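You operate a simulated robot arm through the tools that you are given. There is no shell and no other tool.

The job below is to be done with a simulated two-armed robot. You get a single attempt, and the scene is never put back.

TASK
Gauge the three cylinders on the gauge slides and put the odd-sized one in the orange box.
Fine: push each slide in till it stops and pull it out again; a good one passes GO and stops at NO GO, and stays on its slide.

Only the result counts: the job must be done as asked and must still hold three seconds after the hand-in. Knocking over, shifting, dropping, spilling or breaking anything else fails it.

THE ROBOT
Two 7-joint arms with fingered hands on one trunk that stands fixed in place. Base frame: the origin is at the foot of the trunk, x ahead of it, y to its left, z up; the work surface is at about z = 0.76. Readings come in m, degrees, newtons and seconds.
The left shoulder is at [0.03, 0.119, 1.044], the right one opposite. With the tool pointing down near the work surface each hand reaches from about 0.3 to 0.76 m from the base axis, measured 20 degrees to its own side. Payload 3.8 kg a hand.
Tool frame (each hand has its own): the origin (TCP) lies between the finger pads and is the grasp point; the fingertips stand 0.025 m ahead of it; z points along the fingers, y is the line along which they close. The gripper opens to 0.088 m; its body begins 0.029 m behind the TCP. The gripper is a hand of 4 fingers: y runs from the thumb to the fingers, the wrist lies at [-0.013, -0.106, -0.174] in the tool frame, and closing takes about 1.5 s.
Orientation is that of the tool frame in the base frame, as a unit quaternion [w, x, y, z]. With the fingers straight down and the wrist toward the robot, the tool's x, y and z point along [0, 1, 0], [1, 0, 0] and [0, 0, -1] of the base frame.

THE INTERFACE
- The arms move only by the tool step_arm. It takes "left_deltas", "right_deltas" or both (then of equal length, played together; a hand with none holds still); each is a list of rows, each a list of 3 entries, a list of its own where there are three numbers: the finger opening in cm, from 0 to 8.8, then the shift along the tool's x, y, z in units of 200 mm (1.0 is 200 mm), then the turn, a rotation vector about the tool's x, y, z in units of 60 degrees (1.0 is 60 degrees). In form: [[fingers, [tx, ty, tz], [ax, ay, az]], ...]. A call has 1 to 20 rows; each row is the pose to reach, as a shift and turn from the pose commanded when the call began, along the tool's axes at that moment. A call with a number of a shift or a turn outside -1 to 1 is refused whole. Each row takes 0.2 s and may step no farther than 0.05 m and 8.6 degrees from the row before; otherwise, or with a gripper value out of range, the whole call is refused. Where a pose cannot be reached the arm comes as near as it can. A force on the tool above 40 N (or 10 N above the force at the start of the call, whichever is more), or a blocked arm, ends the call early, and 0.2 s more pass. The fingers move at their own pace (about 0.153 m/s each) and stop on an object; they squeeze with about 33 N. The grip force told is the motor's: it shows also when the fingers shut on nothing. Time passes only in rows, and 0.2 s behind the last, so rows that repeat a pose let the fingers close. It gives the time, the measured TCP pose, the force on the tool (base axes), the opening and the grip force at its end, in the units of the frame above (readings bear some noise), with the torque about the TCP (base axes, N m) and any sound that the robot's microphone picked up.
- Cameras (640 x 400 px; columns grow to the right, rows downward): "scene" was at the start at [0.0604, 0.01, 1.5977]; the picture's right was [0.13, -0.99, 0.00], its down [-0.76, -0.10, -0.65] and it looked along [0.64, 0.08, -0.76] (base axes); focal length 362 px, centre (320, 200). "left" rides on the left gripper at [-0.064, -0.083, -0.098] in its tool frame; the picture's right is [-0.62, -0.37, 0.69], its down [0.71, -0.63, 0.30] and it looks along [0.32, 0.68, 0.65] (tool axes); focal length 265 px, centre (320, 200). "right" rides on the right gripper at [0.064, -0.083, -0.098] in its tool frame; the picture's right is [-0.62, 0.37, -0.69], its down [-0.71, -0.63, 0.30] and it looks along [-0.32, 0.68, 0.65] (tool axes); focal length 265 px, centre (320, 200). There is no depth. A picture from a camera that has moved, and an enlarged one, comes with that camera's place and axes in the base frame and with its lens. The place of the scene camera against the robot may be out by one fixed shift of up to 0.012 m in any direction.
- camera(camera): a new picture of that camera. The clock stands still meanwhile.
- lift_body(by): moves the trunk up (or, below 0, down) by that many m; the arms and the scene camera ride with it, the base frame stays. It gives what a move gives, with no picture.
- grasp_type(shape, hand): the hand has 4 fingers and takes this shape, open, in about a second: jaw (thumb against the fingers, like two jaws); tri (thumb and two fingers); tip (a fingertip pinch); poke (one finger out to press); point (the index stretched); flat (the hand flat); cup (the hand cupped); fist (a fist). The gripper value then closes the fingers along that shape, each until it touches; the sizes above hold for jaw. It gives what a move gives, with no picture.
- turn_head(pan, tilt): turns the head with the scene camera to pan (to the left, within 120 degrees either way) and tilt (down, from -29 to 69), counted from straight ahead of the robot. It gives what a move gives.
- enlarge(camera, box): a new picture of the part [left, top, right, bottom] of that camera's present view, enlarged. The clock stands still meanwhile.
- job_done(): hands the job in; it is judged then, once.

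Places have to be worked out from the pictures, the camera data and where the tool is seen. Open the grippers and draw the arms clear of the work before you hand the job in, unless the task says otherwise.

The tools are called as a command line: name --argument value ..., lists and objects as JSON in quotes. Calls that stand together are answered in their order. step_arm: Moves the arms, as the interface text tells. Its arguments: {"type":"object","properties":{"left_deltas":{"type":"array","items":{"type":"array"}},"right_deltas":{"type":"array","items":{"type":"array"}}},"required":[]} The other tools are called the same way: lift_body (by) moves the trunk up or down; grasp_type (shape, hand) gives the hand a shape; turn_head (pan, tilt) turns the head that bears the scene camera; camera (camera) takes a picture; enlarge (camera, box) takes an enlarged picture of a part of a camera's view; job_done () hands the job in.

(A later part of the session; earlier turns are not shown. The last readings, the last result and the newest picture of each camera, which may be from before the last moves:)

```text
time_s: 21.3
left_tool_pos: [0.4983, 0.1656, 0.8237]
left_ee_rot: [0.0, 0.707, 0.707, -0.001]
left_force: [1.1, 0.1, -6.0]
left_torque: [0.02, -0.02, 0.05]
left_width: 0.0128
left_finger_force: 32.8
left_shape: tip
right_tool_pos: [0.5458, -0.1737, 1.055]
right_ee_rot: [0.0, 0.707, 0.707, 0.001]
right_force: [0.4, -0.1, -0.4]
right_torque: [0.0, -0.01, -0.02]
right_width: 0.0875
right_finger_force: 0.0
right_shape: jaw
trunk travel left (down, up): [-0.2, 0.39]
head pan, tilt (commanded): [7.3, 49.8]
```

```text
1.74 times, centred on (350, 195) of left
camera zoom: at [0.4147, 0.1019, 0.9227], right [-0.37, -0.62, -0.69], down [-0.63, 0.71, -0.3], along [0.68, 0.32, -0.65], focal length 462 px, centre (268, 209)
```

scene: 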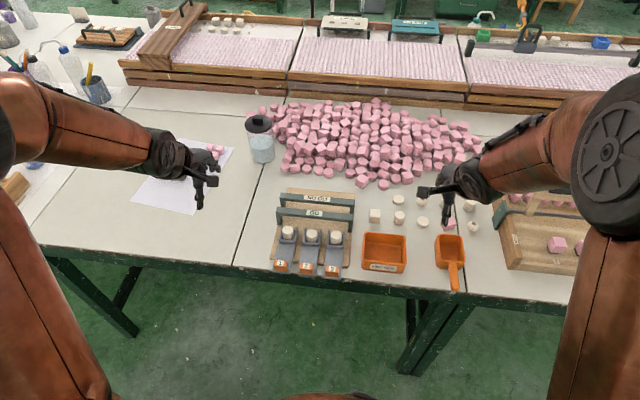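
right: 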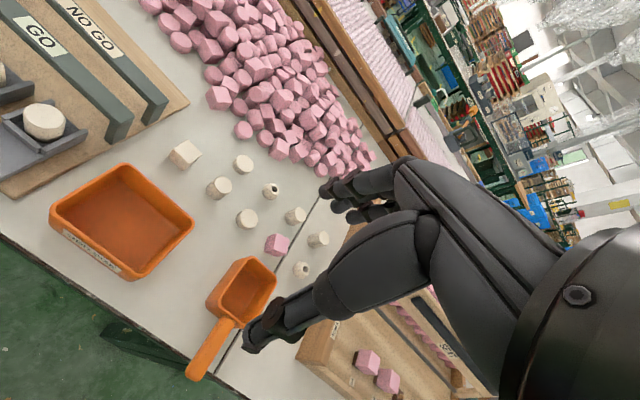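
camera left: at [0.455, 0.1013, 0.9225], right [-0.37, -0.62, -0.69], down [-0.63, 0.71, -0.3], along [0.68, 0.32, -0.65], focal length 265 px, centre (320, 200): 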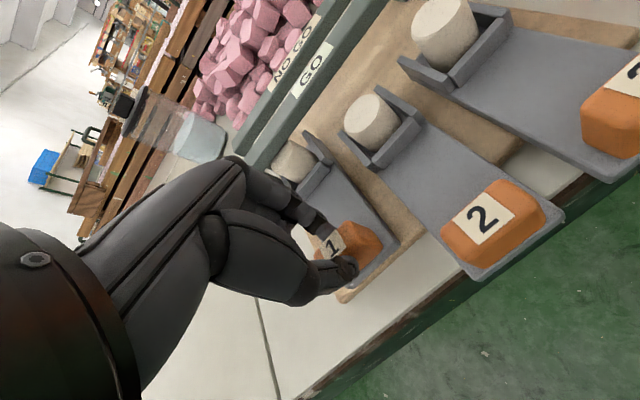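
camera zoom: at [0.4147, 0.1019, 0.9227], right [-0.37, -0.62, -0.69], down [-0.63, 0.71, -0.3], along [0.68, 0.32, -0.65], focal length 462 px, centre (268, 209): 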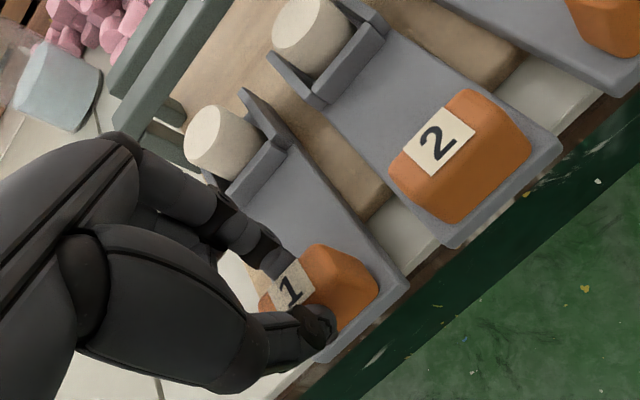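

Slide 1 is back out with cylinder 1 still in its tray, so cylinder 1 is good. I'll open the pinch, rise 5 cm and move across over tab 2 at about (0.498, 0.100).

step_arm --left_deltas '[[2.0, [0, 0, 0], [0, 0, 0]], [3.5, [0, 0, 0], [0, 0, 0]], [5.0, [0, 0, 0], [0, 0, 0]], [5.0, [0, 0, 0], [0, 0, 0]], [5.0, [0, 0, -0.05], [0, 0, 0]], [5.0, [0, 0, -0.12], [0, 0, 0]], [5.0, [0, 0, -0.2], [0, 0, 0]], [5.0, [0, 0, -0.25], [0, 0, 0]], [5.0, [-0.08, 0, -0.25], [0, 0, 0]], [5.0, [-0.16, 0, -0.25], [0, 0, 0]], [5.0, [-0.24, 0, -0.25], [0, 0, 0]], [5.0, [-0.325, 0, -0.25], [0, 0, 0]], [5.0, [-0.325, 0, -0.25], [0, 0, 0]]]'

enlarge --camera "left" --box '[260, 130, 460, 310]'

enlarge --camera "scene" --box '[235, 170, 375, 285]'

```text
time_s: 24.1
left_tool_pos: [0.4974, 0.1004, 0.8742]
left_ee_rot: [0.0, 0.708, 0.707, -0.001]
left_force: [-0.6, 0.3, 0.2]
left_torque: [-0.03, 0.01, 0.01]
left_width: 0.0493
left_finger_force: 0.0
left_shape: tip
right_tool_pos: [0.545, -0.1733, 1.0554]
right_ee_rot: [0.0, 0.707, 0.707, 0.0]
right_force: [0.0, 0.5, 0.5]
right_torque: [-0.03, -0.01, 0.0]
right_width: 0.0877
right_finger_force: 0.0
right_shape: jaw
trunk travel left (down, up): [-0.2, 0.39]
head pan, tilt (commanded): [7.3, 49.8]
```

```text
2.22 times, centred on (360, 220) of left
camera zoom: at [0.4144, 0.0368, 0.9729], right [-0.37, -0.62, -0.69], down [-0.63, 0.71, -0.3], along [0.68, 0.32, -0.65], focal length 590 px, centre (231, 156)
```

zoom: 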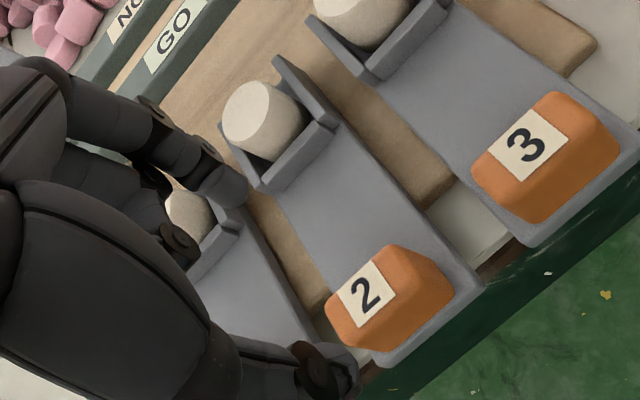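

```text
3.48 times, centred on (305, 228) of scene
camera zoom: at [0.0605, 0.0104, 1.5977], right [0.13, -0.99, 0.0], down [-0.76, -0.1, -0.65], along [0.64, 0.08, -0.76], focal length 1259 px, centre (372, 104)
```

zoom: 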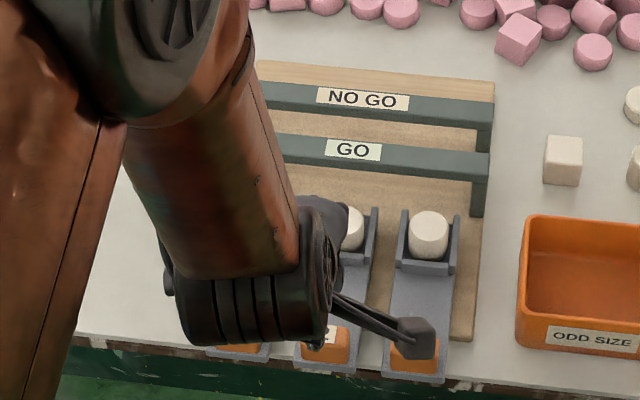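

The hand is over tab 2. The curled middle and ring fingers now hang on slide 1's side, so before lowering I need to know how low they reach.

enlarge --camera "left" --box '[180, 140, 380, 320]'

camera --camera "left"

camera --camera "right"

```text
2.22 times, centred on (280, 230) of left
camera zoom: at [0.4144, 0.0368, 0.9729], right [-0.37, -0.62, -0.69], down [-0.63, 0.71, -0.3], along [0.68, 0.32, -0.65], focal length 590 px, centre (409, 133)
```

zoom: 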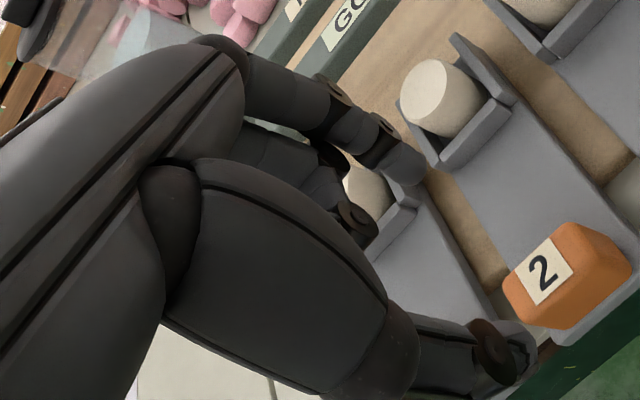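

```text
taken
camera left: at [0.4144, 0.0368, 0.9729], right [-0.37, -0.62, -0.69], down [-0.63, 0.71, -0.3], along [0.68, 0.32, -0.65], focal length 265 px, centre (320, 200)
```

left: 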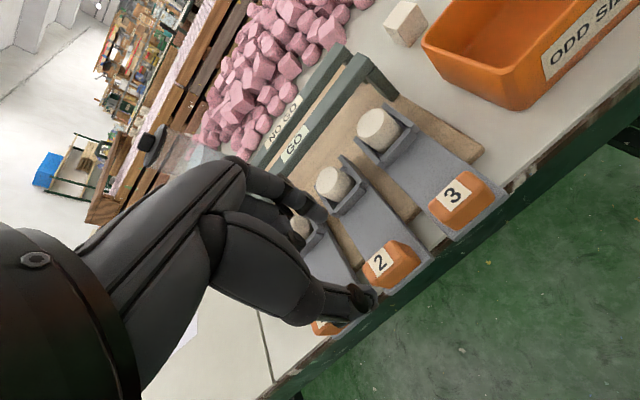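

```text
taken
camera right: at [0.462, -0.1075, 1.1529], right [0.37, -0.62, 0.69], down [-0.63, -0.71, -0.3], along [0.68, -0.32, -0.65], focal length 265 px, centre (320, 200)
```

right: 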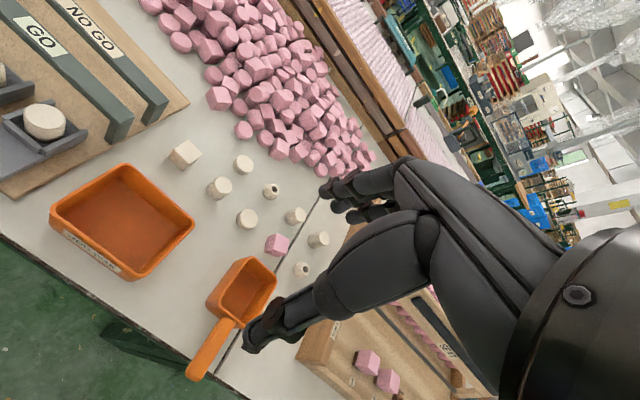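

I can't tell from this view how low the curled fingers hang. I'll swing the right hand's camera round to look at the gauge from the right, with the first half of the turn in place and well above everything.

step_arm --right_deltas '[[8.8, [0, 0, 0], [0, 0, -0.125]], [8.8, [0, 0, 0], [0, 0, -0.25]], [8.8, [0, 0, 0], [0, 0, -0.375]], [8.8, [0, 0, 0], [0, 0, -0.5]], [8.8, [0, 0, 0], [0, 0, -0.625]], [8.8, [0, 0, 0], [0, 0, -0.75]], [8.8, [0, 0, 0], [0, 0, -0.75]]]'

camera --camera "right"

camera --camera "scene"

```text
time_s: 25.7
left_tool_pos: [0.4976, 0.0999, 0.8734]
left_ee_rot: [0.0, 0.707, 0.707, 0.001]
left_force: [0.0, -0.9, -0.5]
left_torque: [0.03, -0.01, 0.01]
left_width: 0.0496
left_finger_force: 0.0
left_shape: tip
right_tool_pos: [0.5435, -0.1729, 1.0564]
right_ee_rot: [0.0, 0.383, 0.924, 0.0]
right_force: [0.1, -0.6, -0.2]
right_torque: [0.01, 0.03, 0.02]
right_width: 0.0875
right_finger_force: 0.1
right_shape: jaw
trunk travel left (down, up): [-0.2, 0.39]
head pan, tilt (commanded): [7.3, 49.8]
```

```text
taken
camera right: at [0.4405, -0.1856, 1.1528], right [0.7, -0.18, 0.69], down [0.06, -0.95, -0.3], along [0.71, 0.25, -0.65], focal length 265 px, centre (320, 200)
```

right: 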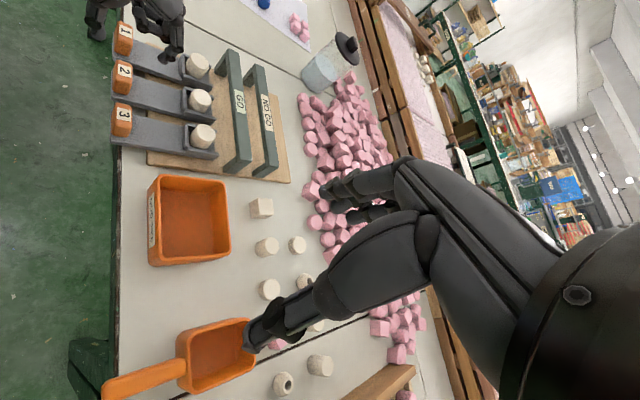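

```text
taken
camera scene: at [0.0603, 0.0102, 1.5978], right [0.13, -0.99, 0.0], down [-0.76, -0.1, -0.65], along [0.64, 0.08, -0.76], focal length 362 px, centre (320, 200)
```

scene: 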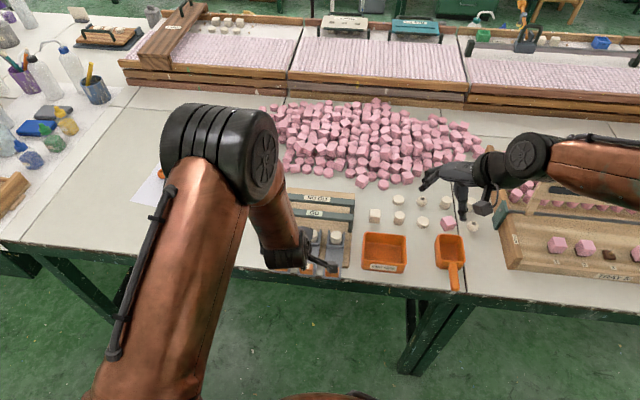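

The gauge and the left hand are now in the right camera's view. I'll turn another 45° to centre them.

step_arm --right_deltas '[[8.8, [0, 0, 0], [0, 0, -0.125]], [8.8, [0, 0, 0], [0, 0, -0.25]], [8.8, [0, 0, 0], [0, 0, -0.375]], [8.8, [0, 0, 0], [0, 0, -0.5]], [8.8, [0, 0, 0], [0, 0, -0.625]], [8.8, [0, 0, 0], [0, 0, -0.75]], [8.8, [0, 0, 0], [0, 0, -0.75]]]'

camera --camera "right"

```text
time_s: 27.3
left_tool_pos: [0.4981, 0.0993, 0.8733]
left_ee_rot: [0.0, 0.707, 0.707, 0.0]
left_force: [-0.6, 0.2, -0.3]
left_torque: [0.0, -0.03, 0.01]
left_width: 0.0495
left_finger_force: 0.1
left_shape: tip
right_tool_pos: [0.5445, -0.1726, 1.0548]
right_ee_rot: [-0.001, -0.001, 1.0, 0.001]
right_force: [-0.2, -1.0, 0.0]
right_torque: [-0.03, 0.0, 0.01]
right_width: 0.0877
right_finger_force: 0.1
right_shape: jaw
trunk travel left (down, up): [-0.2, 0.39]
head pan, tilt (commanded): [7.3, 49.8]
```

```text
taken
camera right: at [0.4808, -0.2558, 1.1529], right [0.62, 0.37, 0.69], down [0.72, -0.63, -0.3], along [0.32, 0.68, -0.65], focal length 265 px, centre (320, 200)
```

right: 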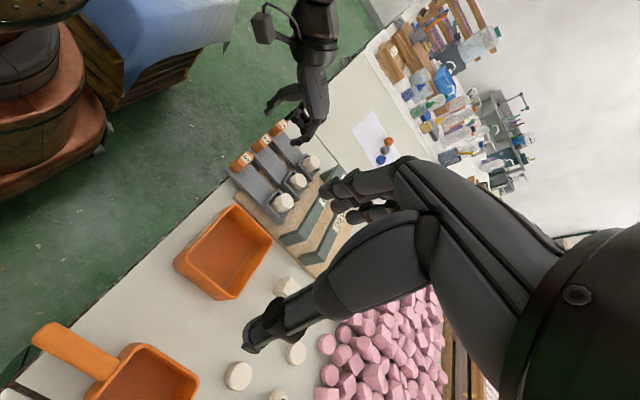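

This gives a side view of the left hand over the slides. I'll enlarge it.

enlarge --camera "right" --box '[230, 60, 350, 180]'

enlarge --camera "right" --box '[220, 100, 370, 280]'

```text
3.33 times, centred on (290, 120) of right
camera zoom: at [0.4808, -0.2558, 1.1529], right [0.62, 0.37, 0.69], down [0.72, -0.63, -0.3], along [0.32, 0.68, -0.65], focal length 885 px, centre (420, 467)
```

zoom: 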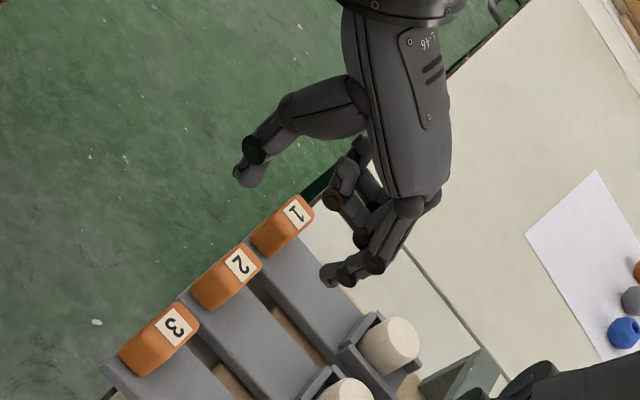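

```text
2.22 times, centred on (295, 190) of right
camera zoom: at [0.4808, -0.2558, 1.1529], right [0.62, 0.37, 0.69], down [0.72, -0.63, -0.3], along [0.32, 0.68, -0.65], focal length 590 px, centre (376, 222)
```

zoom: 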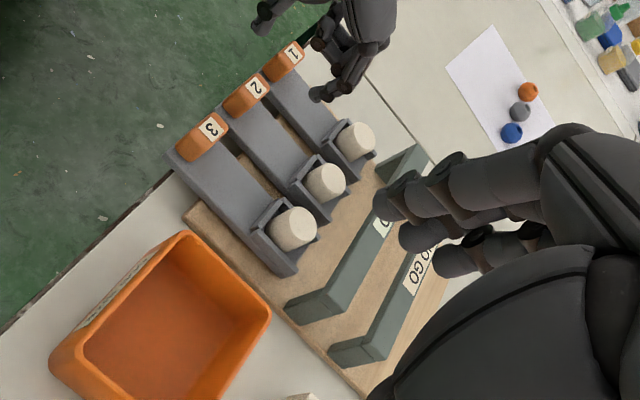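

The thumb, the index and two curled knuckles are visible. I'll zoom in more to place the knuckles in 3D.

enlarge --camera "right" --box '[265, 90, 325, 150]'

enlarge --camera "left" --box '[240, 150, 340, 260]'

```text
6.67 times, centred on (295, 120) of right
camera zoom: at [0.4808, -0.2558, 1.1529], right [0.62, 0.37, 0.69], down [0.72, -0.63, -0.3], along [0.32, 0.68, -0.65], focal length 1769 px, centre (487, 733)
```

zoom: 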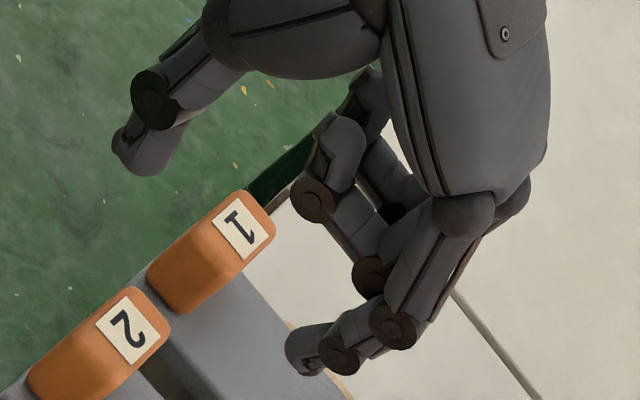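

```text
3.64 times, centred on (290, 205) of left
camera zoom: at [0.4143, 0.0364, 0.9731], right [-0.37, -0.62, -0.69], down [-0.63, 0.71, -0.3], along [0.68, 0.32, -0.65], focal length 965 px, centre (429, 182)
```

zoom: 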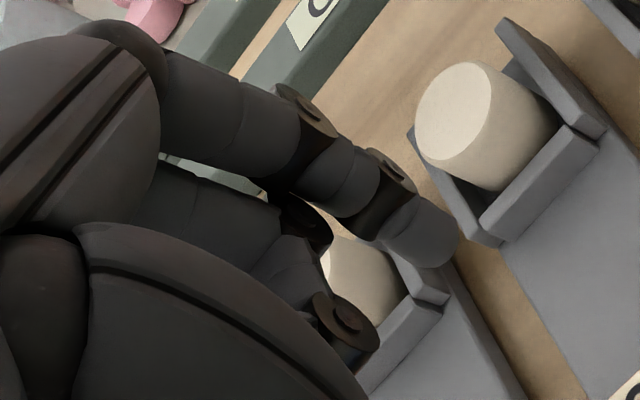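

The curled knuckles sit about 1 cm above TCP level, which puts them near z≈0.825 during the push. The cylinder tops are at about 0.81 and the rails are lower, so there is clearance. I'll lower onto tab 2 and close the pinch.

step_arm --left_deltas '[[5.0, [0, 0, 0.06], [0, 0, 0]], [5.0, [0, 0, 0.12], [0, 0, 0]], [5.0, [0, 0, 0.18], [0, 0, 0]], [5.0, [0, 0, 0.22], [0, 0, 0]], [5.0, [0, 0, 0.25], [0, 0, 0]], [5.0, [0, 0, 0.25], [0, 0, 0]]]'

enlarge --camera "left" --box '[260, 130, 420, 310]'

enlarge --camera "right" --box '[235, 80, 335, 180]'

```text
time_s: 28.7
left_tool_pos: [0.4979, 0.0994, 0.823]
left_ee_rot: [0.0, 0.707, 0.707, 0.001]
left_force: [0.2, 0.4, -0.4]
left_torque: [-0.04, 0.01, -0.01]
left_width: 0.0496
left_finger_force: 0.0
left_shape: tip
right_tool_pos: [0.5444, -0.1729, 1.0566]
right_ee_rot: [0.0, 0.0, 1.0, 0.0]
right_force: [0.0, 0.1, -0.1]
right_torque: [0.01, 0.02, 0.02]
right_width: 0.0875
right_finger_force: 0.0
right_shape: jaw
trunk travel left (down, up): [-0.2, 0.39]
head pan, tilt (commanded): [7.3, 49.8]
```

```text
2.22 times, centred on (340, 220) of left
camera zoom: at [0.4147, 0.0367, 0.9228], right [-0.37, -0.62, -0.69], down [-0.63, 0.71, -0.3], along [0.68, 0.32, -0.65], focal length 590 px, centre (276, 156)
```

zoom: 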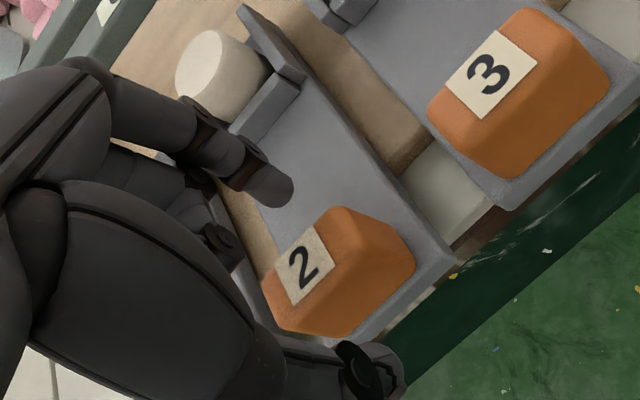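

```text
4.00 times, centred on (285, 130) of right
camera zoom: at [0.4809, -0.2556, 1.1529], right [0.62, 0.37, 0.69], down [0.71, -0.63, -0.3], along [0.32, 0.68, -0.65], focal length 1062 px, centre (460, 480)
```

zoom: 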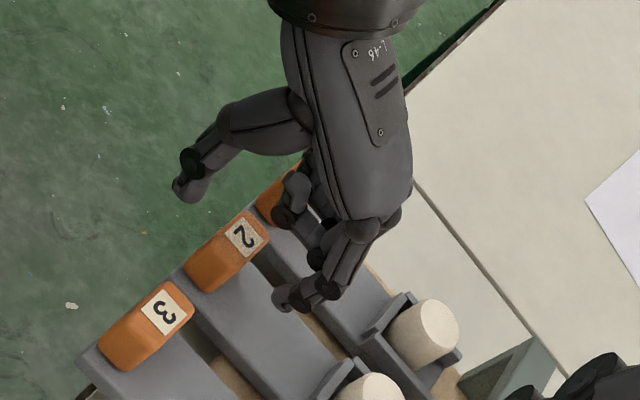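

The tips straddle tab 2 with no contact. I'll close on it and push 4 cm.

step_arm --left_deltas '[[3.5, [0, 0, 0], [0, 0, 0]], [2.5, [0, 0, 0], [0, 0, 0]], [1.5, [0, 0, 0], [0, 0, 0]], [1.0, [0, 0, 0], [0, 0, 0]], [1.0, [0, 0, 0], [0, 0, 0]], [1.0, [0, 0, 0], [0, 0, 0]]]'

enlarge --camera "left" --box '[260, 130, 420, 310]'

```text
time_s: 30.1
left_tool_pos: [0.4971, 0.1011, 0.8246]
left_ee_rot: [0.0, 0.708, 0.707, 0.0]
left_force: [-0.4, 0.9, -1.6]
left_torque: [0.03, -0.01, 0.01]
left_width: 0.0126
left_finger_force: 32.7
left_shape: tip
right_tool_pos: [0.5448, -0.1736, 1.0553]
right_ee_rot: [-0.001, 0.0, 1.0, 0.0]
right_force: [0.4, -0.2, 0.0]
right_torque: [0.0, 0.0, 0.03]
right_width: 0.0877
right_finger_force: 0.0
right_shape: jaw
trunk travel left (down, up): [-0.2, 0.39]
head pan, tilt (commanded): [7.3, 49.8]
```

```text
2.22 times, centred on (340, 220) of left
camera zoom: at [0.4147, 0.0369, 0.9227], right [-0.37, -0.62, -0.69], down [-0.63, 0.71, -0.3], along [0.68, 0.32, -0.65], focal length 590 px, centre (276, 156)
```

zoom: 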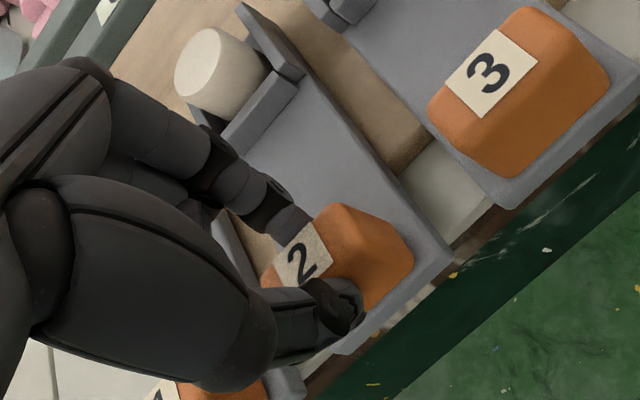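

Tab 2 is gripped at 33 N. The GO bar should come up at about 34 mm of travel, so I'll go 25 mm first and then creep.

step_arm --left_deltas '[[1.0, [0, 0.025, 0], [0, 0, 0]], [1.0, [0, 0.05, 0], [0, 0, 0]], [1.0, [0, 0.075, 0], [0, 0, 0]], [1.0, [0, 0.1, 0], [0, 0, 0]], [1.0, [0, 0.125, 0], [0, 0, 0]]]'

enlarge --camera "right" --box '[235, 110, 355, 230]'

enlarge --camera "scene" --box '[270, 180, 370, 255]'

```text
time_s: 31.3
left_tool_pos: [0.5233, 0.101, 0.8233]
left_ee_rot: [0.0, 0.707, 0.707, 0.0]
left_force: [0.0, 1.6, -1.1]
left_torque: [0.01, -0.06, -0.01]
left_width: 0.0126
left_finger_force: 33.0
left_shape: tip
right_tool_pos: [0.5449, -0.1724, 1.0561]
right_ee_rot: [0.0, 0.0, 1.0, 0.0]
right_force: [0.0, -0.6, -0.2]
right_torque: [-0.01, 0.02, -0.05]
right_width: 0.0878
right_finger_force: 0.1
right_shape: jaw
trunk travel left (down, up): [-0.2, 0.39]
head pan, tilt (commanded): [7.3, 49.8]
```

```text
3.33 times, centred on (295, 170) of right
camera zoom: at [0.481, -0.2555, 1.1529], right [0.62, 0.37, 0.69], down [0.71, -0.63, -0.3], along [0.32, 0.68, -0.65], focal length 885 px, centre (403, 300)
```

zoom: 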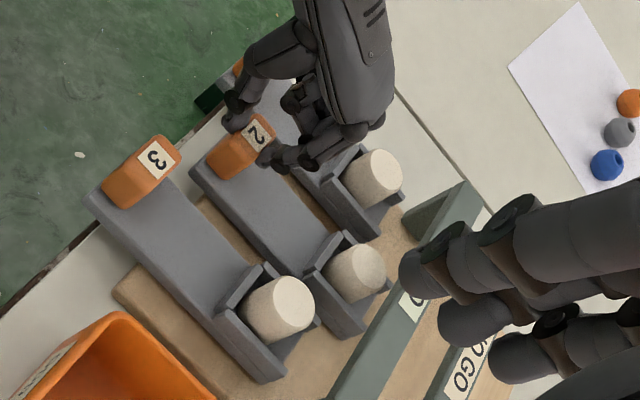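

```text
5.33 times, centred on (320, 218) of scene
camera zoom: at [0.0607, 0.01, 1.5977], right [0.13, -0.99, 0.0], down [-0.76, -0.1, -0.65], along [0.64, 0.08, -0.76], focal length 1930 px, centre (320, 107)
```

zoom: 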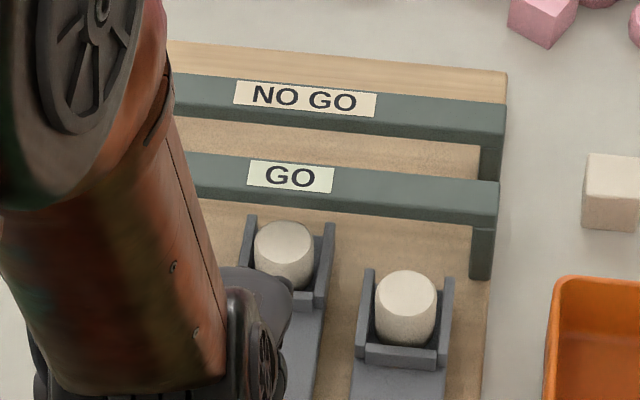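

Slide 2 runs freely and its cylinder is nearing GO. I'll creep in 2 mm steps.

step_arm --left_deltas '[[1.0, [0, 0.01, 0], [0, 0, 0]], [1.0, [0, 0.02, 0], [0, 0, 0]], [1.0, [0, 0.03, 0], [0, 0, 0]], [1.0, [0, 0.04, 0], [0, 0, 0]], [1.0, [0, 0.05, 0], [0, 0, 0]]]'

enlarge --camera "scene" --box '[270, 180, 370, 255]'

```text
time_s: 32.5
left_tool_pos: [0.5337, 0.0996, 0.8222]
left_ee_rot: [0.0, 0.707, 0.708, 0.0]
left_force: [-0.2, 0.8, -2.6]
left_torque: [0.02, 0.01, 0.01]
left_width: 0.0129
left_finger_force: 33.0
left_shape: tip
right_tool_pos: [0.5461, -0.1743, 1.0556]
right_ee_rot: [0.0, 0.0, 1.0, 0.0]
right_force: [0.2, -0.3, -0.2]
right_torque: [0.02, -0.02, -0.01]
right_width: 0.0877
right_finger_force: 0.1
right_shape: jaw
trunk travel left (down, up): [-0.2, 0.39]
head pan, tilt (commanded): [7.3, 49.8]
```

```text
5.33 times, centred on (320, 218) of scene
camera zoom: at [0.0608, 0.01, 1.5977], right [0.13, -0.99, 0.0], down [-0.76, -0.1, -0.65], along [0.64, 0.08, -0.76], focal length 1930 px, centre (320, 107)
```

zoom: 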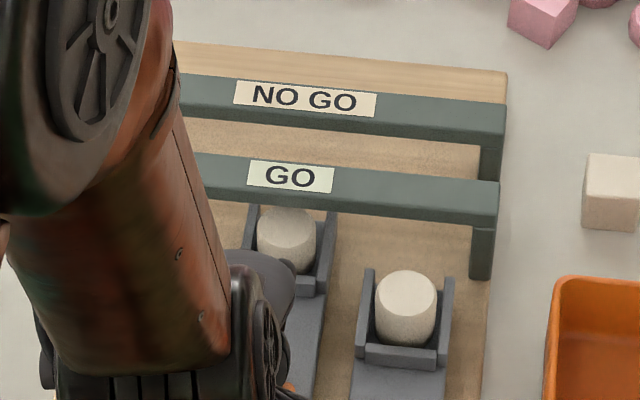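

step_arm --left_deltas '[[1.0, [0, 0.01, 0], [0, 0, 0]], [1.0, [0, 0.02, 0], [0, 0, 0]], [1.0, [0, 0.03, 0], [0, 0, 0]], [1.0, [0, 0.04, 0], [0, 0, 0]]]'

enlarge --camera "scene" --box '[270, 180, 370, 255]'

```text
time_s: 33.5
left_tool_pos: [0.5413, 0.099, 0.823]
left_ee_rot: [-0.001, 0.707, 0.707, 0.0]
left_force: [-0.7, 2.0, -1.5]
left_torque: [0.02, -0.04, 0.03]
left_width: 0.0128
left_finger_force: 32.7
left_shape: tip
right_tool_pos: [0.5445, -0.1733, 1.056]
right_ee_rot: [0.0, 0.0, 1.0, 0.0]
right_force: [-0.3, -0.9, 0.1]
right_torque: [-0.03, 0.02, 0.0]
right_width: 0.0878
right_finger_force: 0.1
right_shape: jaw
trunk travel left (down, up): [-0.2, 0.39]
head pan, tilt (commanded): [7.3, 49.8]
```

```text
5.33 times, centred on (320, 218) of scene
camera zoom: at [0.0607, 0.01, 1.5977], right [0.13, -0.99, 0.0], down [-0.76, -0.1, -0.65], along [0.64, 0.08, -0.76], focal length 1930 px, centre (320, 107)
```

zoom: 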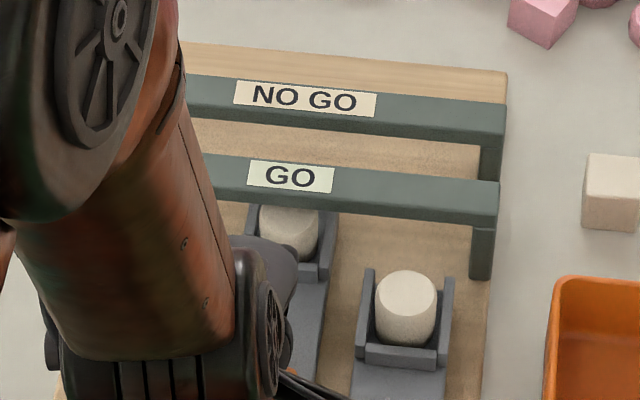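

Cylinder 2 is going under GO with no load. I'll continue in 2 mm steps to about 62 mm of travel.

step_arm --left_deltas '[[1.0, [0, 0.01, 0], [0, 0, 0]], [1.0, [0, 0.02, 0], [0, 0, 0]], [1.0, [0, 0.03, 0], [0, 0, 0]], [1.0, [0, 0.04, 0], [0, 0, 0]], [1.0, [0, 0.05, 0], [0, 0, 0]], [1.0, [0, 0.06, 0], [0, 0, 0]], [1.0, [0, 0.07, 0], [0, 0, 0]], [1.0, [0, 0.08, 0], [0, 0, 0]], [1.0, [0, 0.09, 0], [0, 0, 0]]]'

enlarge --camera "scene" --box '[270, 180, 370, 255]'

enlarge --camera "right" --box '[235, 110, 355, 230]'

```text
time_s: 35.5
left_tool_pos: [0.5589, 0.1005, 0.8236]
left_ee_rot: [0.0, 0.707, 0.707, 0.0]
left_force: [-0.7, 1.6, -1.6]
left_torque: [0.01, 0.01, 0.06]
left_width: 0.013
left_finger_force: 32.6
left_shape: tip
right_tool_pos: [0.545, -0.1729, 1.0556]
right_ee_rot: [0.0, 0.0, 1.0, -0.001]
right_force: [-0.3, -0.4, -0.2]
right_torque: [0.02, 0.0, -0.02]
right_width: 0.0876
right_finger_force: 0.1
right_shape: jaw
trunk travel left (down, up): [-0.2, 0.39]
head pan, tilt (commanded): [7.3, 49.8]
```

```text
5.33 times, centred on (320, 218) of scene
camera zoom: at [0.0607, 0.01, 1.5977], right [0.13, -0.99, 0.0], down [-0.76, -0.1, -0.65], along [0.64, 0.08, -0.76], focal length 1930 px, centre (320, 107)
```

zoom: 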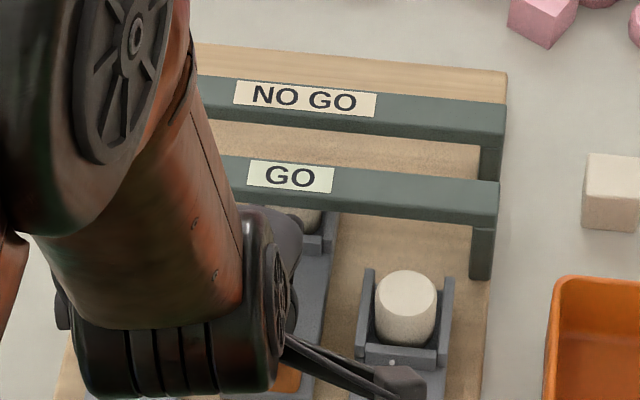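

```text
3.33 times, centred on (295, 170) of right
camera zoom: at [0.4811, -0.2555, 1.1528], right [0.62, 0.37, 0.69], down [0.71, -0.63, -0.3], along [0.32, 0.68, -0.65], focal length 885 px, centre (403, 300)
```

zoom: 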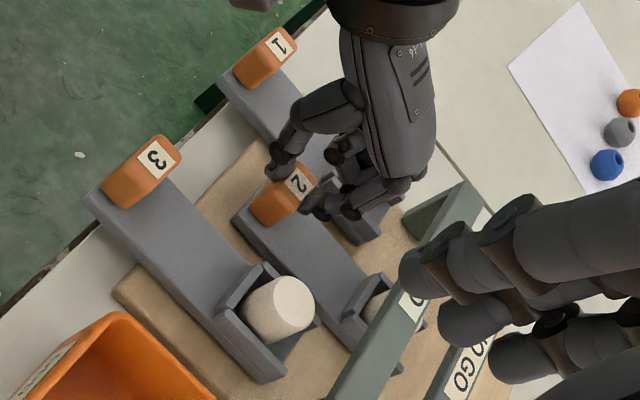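

Cylinder 2 is through GO with forces near zero. I'll go 12 mm further and then creep toward the NO GO stop.

step_arm --left_deltas '[[1.0, [0, 0.01, 0], [0, 0, 0]], [1.0, [0, 0.02, 0], [0, 0, 0]], [1.0, [0, 0.03, 0], [0, 0, 0]], [1.0, [0, 0.04, 0], [0, 0, 0]], [1.0, [0, 0.05, 0], [0, 0, 0]], [1.0, [0, 0.06, 0], [0, 0, 0]], [1.0, [0, 0.07, 0], [0, 0, 0]]]'

enlarge --camera "scene" --box '[270, 180, 370, 255]'

enlarge --camera "left" --box '[200, 40, 420, 280]'

```text
time_s: 37.1
left_tool_pos: [0.5722, 0.1, 0.8235]
left_ee_rot: [0.0, 0.707, 0.707, 0.0]
left_force: [-0.3, 1.4, -2.2]
left_torque: [0.05, -0.01, 0.02]
left_width: 0.0127
left_finger_force: 32.9
left_shape: tip
right_tool_pos: [0.5452, -0.1732, 1.0554]
right_ee_rot: [0.0, 0.0, 1.0, 0.0]
right_force: [0.2, -0.2, 0.2]
right_torque: [0.01, 0.0, -0.03]
right_width: 0.0877
right_finger_force: 0.0
right_shape: jaw
trunk travel left (down, up): [-0.2, 0.39]
head pan, tilt (commanded): [7.3, 49.8]
```

```text
5.33 times, centred on (320, 218) of scene
camera zoom: at [0.0606, 0.01, 1.5977], right [0.13, -0.99, 0.0], down [-0.76, -0.1, -0.65], along [0.64, 0.08, -0.76], focal length 1930 px, centre (320, 107)
```

zoom: 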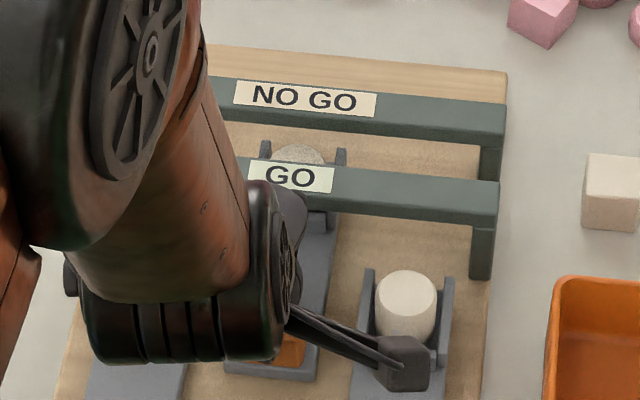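

```text
1.67 times, centred on (310, 160) of left
camera zoom: at [0.4897, 0.0366, 0.9226], right [-0.37, -0.62, -0.69], down [-0.63, 0.71, -0.3], along [0.68, 0.32, -0.65], focal length 442 px, centre (337, 267)
```

zoom: 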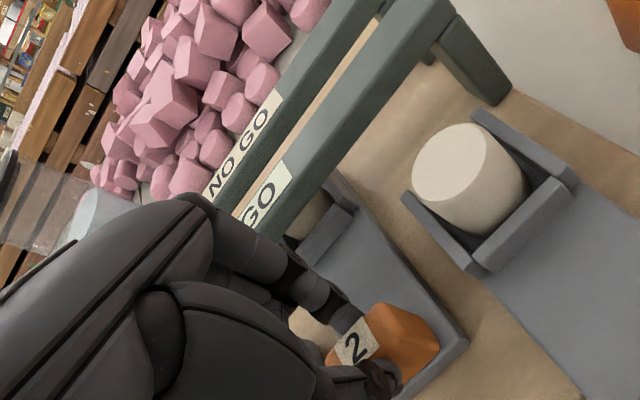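

Travel is 75 mm. I'll go 5 mm in 1 mm steps and then check the force at about the place where slide 1 stopped.

step_arm --left_deltas '[[1.0, [0, 0.01, 0], [0, 0, 0]], [1.0, [0, 0.02, 0], [0, 0, 0]], [1.0, [0, 0.03, 0], [0, 0, 0]], [1.0, [0, 0.035, 0], [0, 0, 0]], [1.0, [0, 0.04, 0], [0, 0, 0]]]'

enlarge --camera "scene" --box '[290, 180, 350, 225]'

```text
time_s: 38.3
left_tool_pos: [0.5802, 0.1016, 0.8224]
left_ee_rot: [0.0, 0.707, 0.707, 0.0]
left_force: [-0.7, 0.7, 0.0]
left_torque: [0.03, -0.01, 0.03]
left_width: 0.0126
left_finger_force: 33.4
left_shape: tip
right_tool_pos: [0.5449, -0.1733, 1.0549]
right_ee_rot: [0.0, 0.0, 1.0, 0.0]
right_force: [-0.4, 0.3, 0.2]
right_torque: [-0.02, -0.01, 0.04]
right_width: 0.0876
right_finger_force: 0.0
right_shape: jaw
trunk travel left (down, up): [-0.2, 0.39]
head pan, tilt (commanded): [7.3, 49.8]
```

```text
8.89 times, centred on (320, 202) of scene
camera zoom: at [0.0606, 0.01, 1.5977], right [0.13, -0.99, 0.0], down [-0.76, -0.1, -0.65], along [0.64, 0.08, -0.76], focal length 3216 px, centre (320, 178)
```

zoom: 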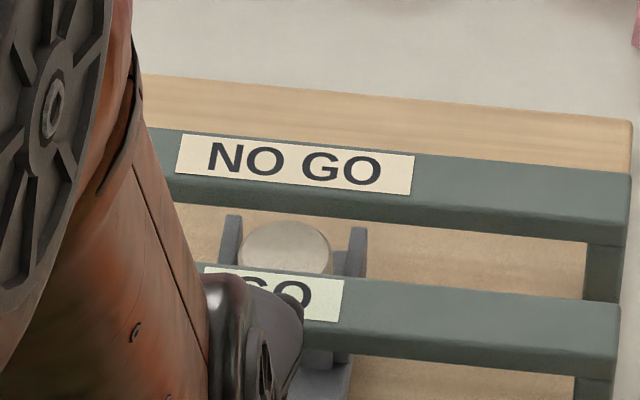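

There is still a small gap between cylinder 2 and the NO GO bar, and no force. I'll continue in 1 mm steps.

step_arm --left_deltas '[[1.0, [0, 0.005, 0], [0, 0, 0]], [1.0, [0, 0.01, 0], [0, 0, 0]], [1.0, [0, 0.015, 0], [0, 0, 0]]]'

enlarge --camera "scene" --box '[290, 180, 350, 225]'

```text
time_s: 39.1
left_tool_pos: [0.585, 0.1003, 0.8242]
left_ee_rot: [0.0, 0.708, 0.706, 0.0]
left_force: [-0.4, 0.3, -1.2]
left_torque: [0.03, 0.0, 0.01]
left_width: 0.0127
left_finger_force: 32.5
left_shape: tip
right_tool_pos: [0.5442, -0.1735, 1.0555]
right_ee_rot: [0.0, 0.0, 1.0, 0.0]
right_force: [-0.4, -0.4, -0.4]
right_torque: [0.02, -0.04, 0.0]
right_width: 0.0877
right_finger_force: 0.0
right_shape: jaw
trunk travel left (down, up): [-0.2, 0.39]
head pan, tilt (commanded): [7.3, 49.8]
```

```text
8.89 times, centred on (320, 202) of scene
camera zoom: at [0.0607, 0.01, 1.5977], right [0.13, -0.99, 0.0], down [-0.76, -0.1, -0.65], along [0.64, 0.08, -0.76], focal length 3216 px, centre (320, 178)
```

zoom: 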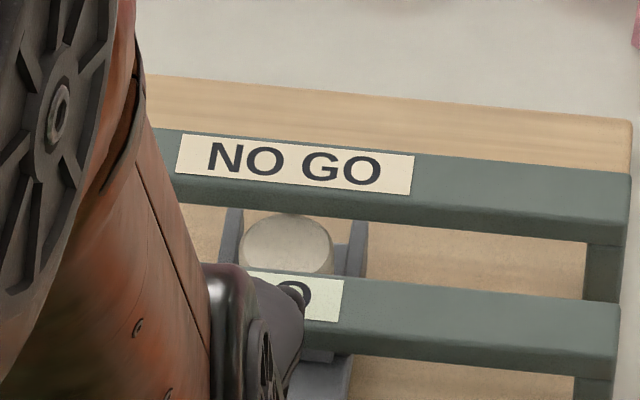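

Slide 2 is already past where slide 1 stopped, still with no load, and the cylinder edge is just reaching the bar line. I'll keep creeping.

step_arm --left_deltas '[[1.0, [0, 0.005, 0], [0, 0, 0]], [1.0, [0, 0.01, 0], [0, 0, 0]], [1.0, [0, 0.015, 0], [0, 0, 0]]]'

enlarge --camera "scene" --box '[290, 180, 350, 225]'

```text
time_s: 39.9
left_tool_pos: [0.5862, 0.0992, 0.8238]
left_ee_rot: [0.0, 0.707, 0.707, 0.0]
left_force: [-0.8, 1.9, -1.3]
left_torque: [0.07, -0.06, 0.02]
left_width: 0.0128
left_finger_force: 32.9
left_shape: tip
right_tool_pos: [0.544, -0.1735, 1.056]
right_ee_rot: [0.001, 0.001, 1.0, 0.0]
right_force: [-0.1, -1.2, 0.2]
right_torque: [-0.02, 0.01, -0.01]
right_width: 0.0876
right_finger_force: 0.0
right_shape: jaw
trunk travel left (down, up): [-0.2, 0.39]
head pan, tilt (commanded): [7.3, 49.8]
```

```text
8.89 times, centred on (320, 202) of scene
camera zoom: at [0.0607, 0.0101, 1.5977], right [0.13, -0.99, 0.0], down [-0.76, -0.1, -0.65], along [0.64, 0.08, -0.76], focal length 3216 px, centre (320, 178)
```

zoom: 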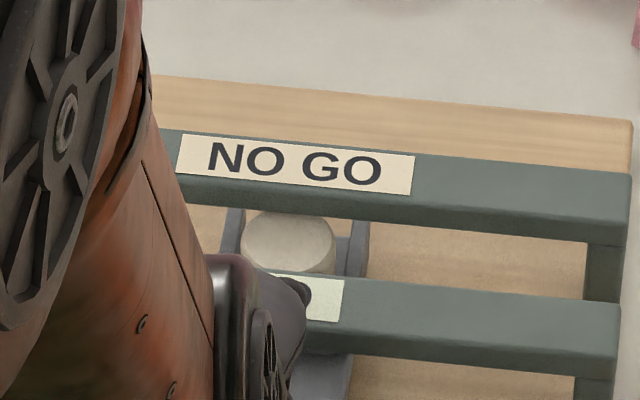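

There is still no reaction, and the cylinder's far edge is starting to be hidden by the NO GO bar. I'll keep going in 1 mm steps.

step_arm --left_deltas '[[1.0, [0, 0.005, 0], [0, 0, 0]], [1.0, [0, 0.01, 0], [0, 0, 0]], [1.0, [0, 0.015, 0], [0, 0, 0]], [1.0, [0, 0.02, 0], [0, 0, 0]]]'

enlarge --camera "scene" --box '[290, 180, 350, 225]'

enlarge --camera "right" --box '[245, 110, 365, 230]'

```text
time_s: 40.9
left_tool_pos: [0.5908, 0.0998, 0.8236]
left_ee_rot: [0.0, 0.707, 0.707, 0.0]
left_force: [-0.3, 1.4, -2.8]
left_torque: [-0.01, -0.03, 0.01]
left_width: 0.0126
left_finger_force: 32.8
left_shape: tip
right_tool_pos: [0.5444, -0.1733, 1.0552]
right_ee_rot: [0.0, 0.0, 1.0, 0.0]
right_force: [0.8, 0.2, -0.5]
right_torque: [0.0, 0.0, 0.02]
right_width: 0.0877
right_finger_force: 0.1
right_shape: jaw
trunk travel left (down, up): [-0.2, 0.39]
head pan, tilt (commanded): [7.3, 49.8]
```

```text
8.89 times, centred on (320, 202) of scene
camera zoom: at [0.0608, 0.01, 1.5977], right [0.13, -0.99, 0.0], down [-0.76, -0.1, -0.65], along [0.64, 0.08, -0.76], focal length 3216 px, centre (320, 178)
```

zoom: 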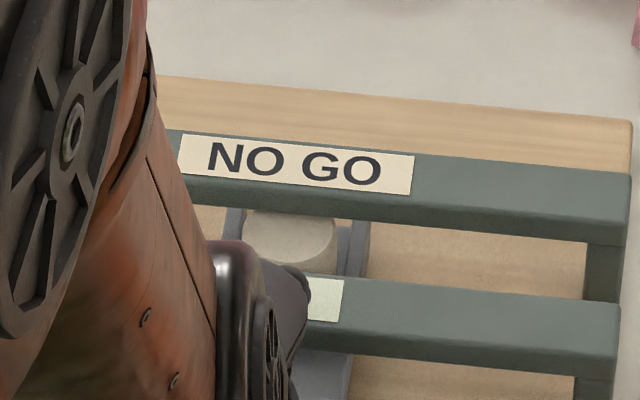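

```text
3.33 times, centred on (305, 170) of right
camera zoom: at [0.4811, -0.2554, 1.1528], right [0.62, 0.37, 0.69], down [0.71, -0.63, -0.3], along [0.32, 0.68, -0.65], focal length 885 px, centre (370, 300)
```

zoom: 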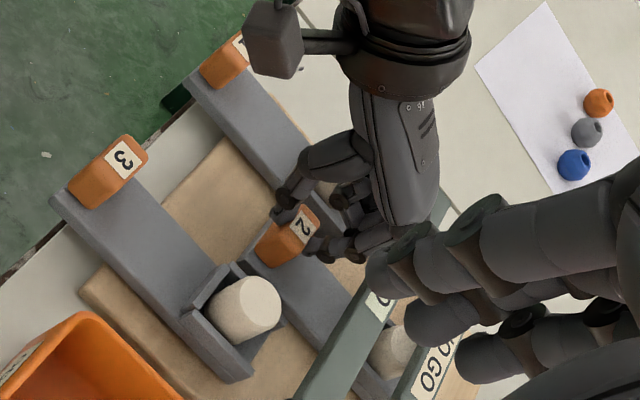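

Cylinder 2 is now sliding under NO GO with no resistance at about 93 mm of travel, so it looks undersized. Before going further I'll check the clearance between my hand and the GO bar.

enlarge --camera "left" --box '[220, 80, 400, 260]'

enlarge --camera "right" --box '[315, 150, 385, 220]'

enlarge --camera "scene" --box '[270, 185, 360, 250]'

```text
2.22 times, centred on (310, 170) of left
camera zoom: at [0.5077, 0.0366, 0.9227], right [-0.37, -0.62, -0.69], down [-0.63, 0.71, -0.3], along [0.68, 0.32, -0.65], focal length 590 px, centre (342, 267)
```

zoom: 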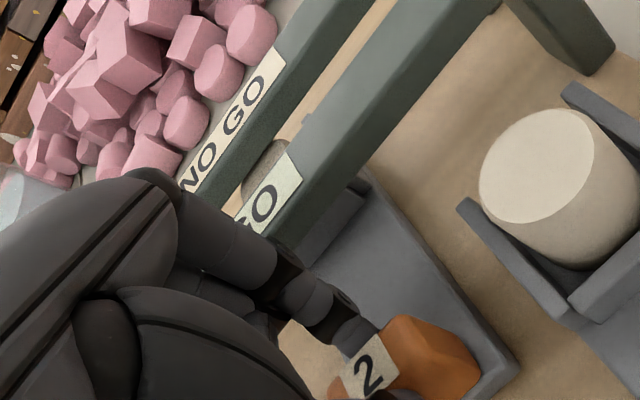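

```text
5.71 times, centred on (350, 185) of right
camera zoom: at [0.4811, -0.2554, 1.1528], right [0.62, 0.37, 0.69], down [0.71, -0.63, -0.3], along [0.32, 0.68, -0.65], focal length 1517 px, centre (149, 286)
```

zoom: 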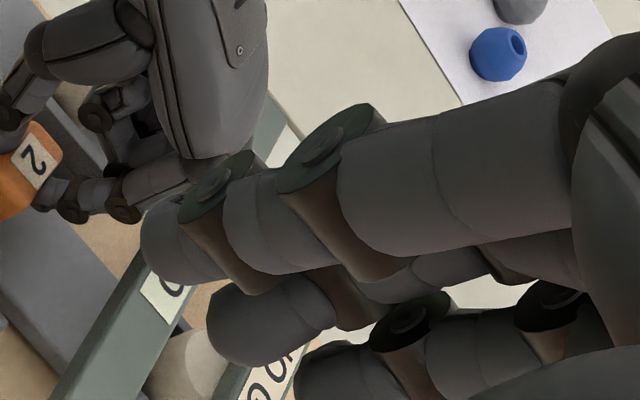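

```text
6.15 times, centred on (315, 218) of scene
camera zoom: at [0.0608, 0.01, 1.5977], right [0.13, -0.99, 0.0], down [-0.76, -0.1, -0.65], along [0.64, 0.08, -0.76], focal length 2227 px, centre (351, 92)
```

zoom: 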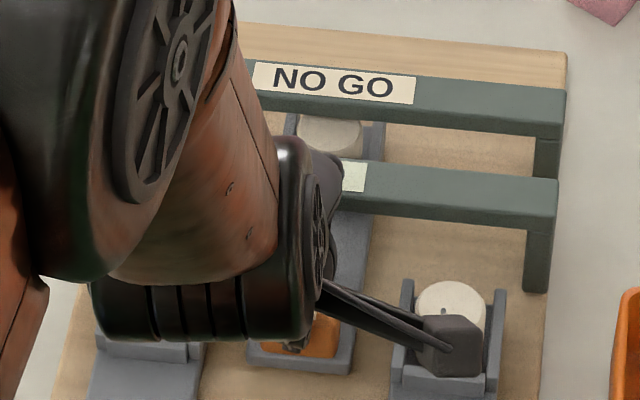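

The index knuckle is at x≈0.614, with about 15–18 mm left before the GO bar. I'll push slide 2 on in small steps and watch for its end stop.

step_arm --left_deltas '[[1.0, [0, 0.01, 0], [0, 0, 0]], [1.0, [0, 0.02, 0], [0, 0, 0]], [1.0, [0, 0.03, 0], [0, 0, 0]], [1.0, [0, 0.035, 0], [0, 0, 0]], [1.0, [0, 0.04, 0], [0, 0, 0]]]'

enlarge --camera "scene" --box '[290, 180, 350, 225]'

enlarge --camera "left" --box '[220, 80, 400, 260]'

```text
time_s: 42.1
left_tool_pos: [0.5993, 0.1009, 0.822]
left_ee_rot: [0.0, 0.707, 0.708, 0.0]
left_force: [0.0, 0.6, -1.1]
left_torque: [0.02, -0.01, -0.02]
left_width: 0.0125
left_finger_force: 33.2
left_shape: tip
right_tool_pos: [0.5449, -0.1738, 1.0555]
right_ee_rot: [0.0, 0.001, 1.0, 0.0]
right_force: [0.5, 0.0, -0.8]
right_torque: [0.01, -0.05, 0.01]
right_width: 0.0876
right_finger_force: 0.1
right_shape: jaw
trunk travel left (down, up): [-0.2, 0.39]
head pan, tilt (commanded): [7.3, 49.8]
```

```text
8.89 times, centred on (320, 202) of scene
camera zoom: at [0.0607, 0.0099, 1.5977], right [0.13, -0.99, 0.0], down [-0.76, -0.1, -0.65], along [0.64, 0.08, -0.76], focal length 3216 px, centre (320, 178)
```

zoom: 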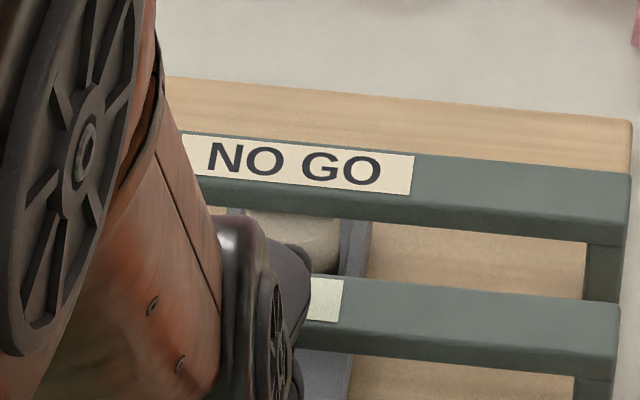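

```text
2.22 times, centred on (310, 170) of left
camera zoom: at [0.5156, 0.0367, 0.9226], right [-0.37, -0.62, -0.69], down [-0.63, 0.71, -0.3], along [0.68, 0.32, -0.65], focal length 590 px, centre (342, 267)
```

zoom: 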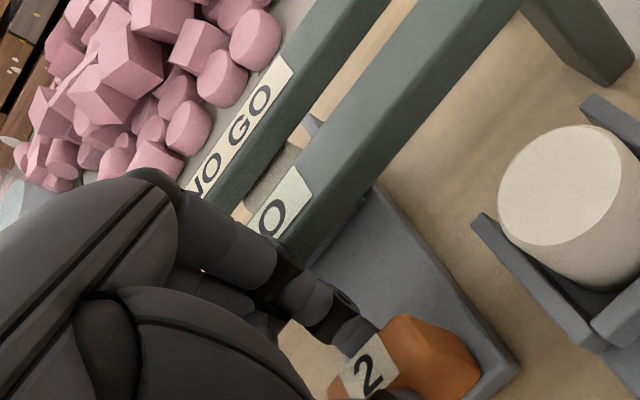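

Cylinder 2 is well under NO GO and the slide still moves freely at 102 mm. I'll go on 6 mm in small steps.

step_arm --left_deltas '[[1.0, [0, 0.005, 0], [0, 0, 0]], [1.0, [0, 0.01, 0], [0, 0, 0]], [1.0, [0, 0.015, 0], [0, 0, 0]], [1.0, [0, 0.02, 0], [0, 0, 0]], [1.0, [0, 0.025, 0], [0, 0, 0]], [1.0, [0, 0.03, 0], [0, 0, 0]]]'

enlarge --camera "left" --box '[220, 80, 400, 260]'

enlarge --camera "right" --box '[265, 110, 385, 230]'

```text
time_s: 43.5
left_tool_pos: [0.6056, 0.1005, 0.8232]
left_ee_rot: [0.0, 0.707, 0.707, -0.001]
left_force: [0.0, 1.0, -1.4]
left_torque: [0.01, 0.01, 0.06]
left_width: 0.0125
left_finger_force: 32.8
left_shape: tip
right_tool_pos: [0.545, -0.1729, 1.0545]
right_ee_rot: [0.0, 0.0, 1.0, 0.0]
right_force: [0.6, 0.5, -0.4]
right_torque: [0.01, 0.0, 0.04]
right_width: 0.0876
right_finger_force: 0.0
right_shape: jaw
trunk travel left (down, up): [-0.2, 0.39]
head pan, tilt (commanded): [7.3, 49.8]
```

```text
2.22 times, centred on (310, 170) of left
camera zoom: at [0.5217, 0.0366, 0.9225], right [-0.37, -0.62, -0.69], down [-0.63, 0.71, -0.3], along [0.68, 0.32, -0.65], focal length 590 px, centre (342, 267)
```

zoom: 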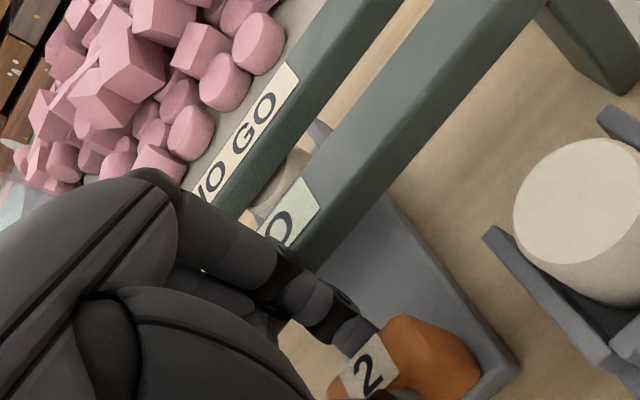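

```text
3.33 times, centred on (325, 170) of right
camera zoom: at [0.481, -0.2555, 1.1529], right [0.62, 0.37, 0.69], down [0.71, -0.63, -0.3], along [0.32, 0.68, -0.65], focal length 885 px, centre (303, 300)
```

zoom: 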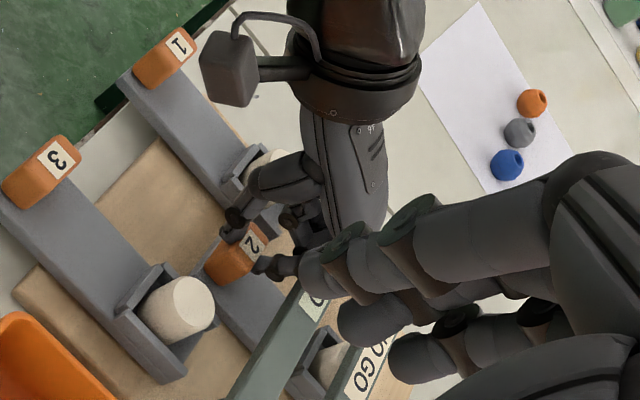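

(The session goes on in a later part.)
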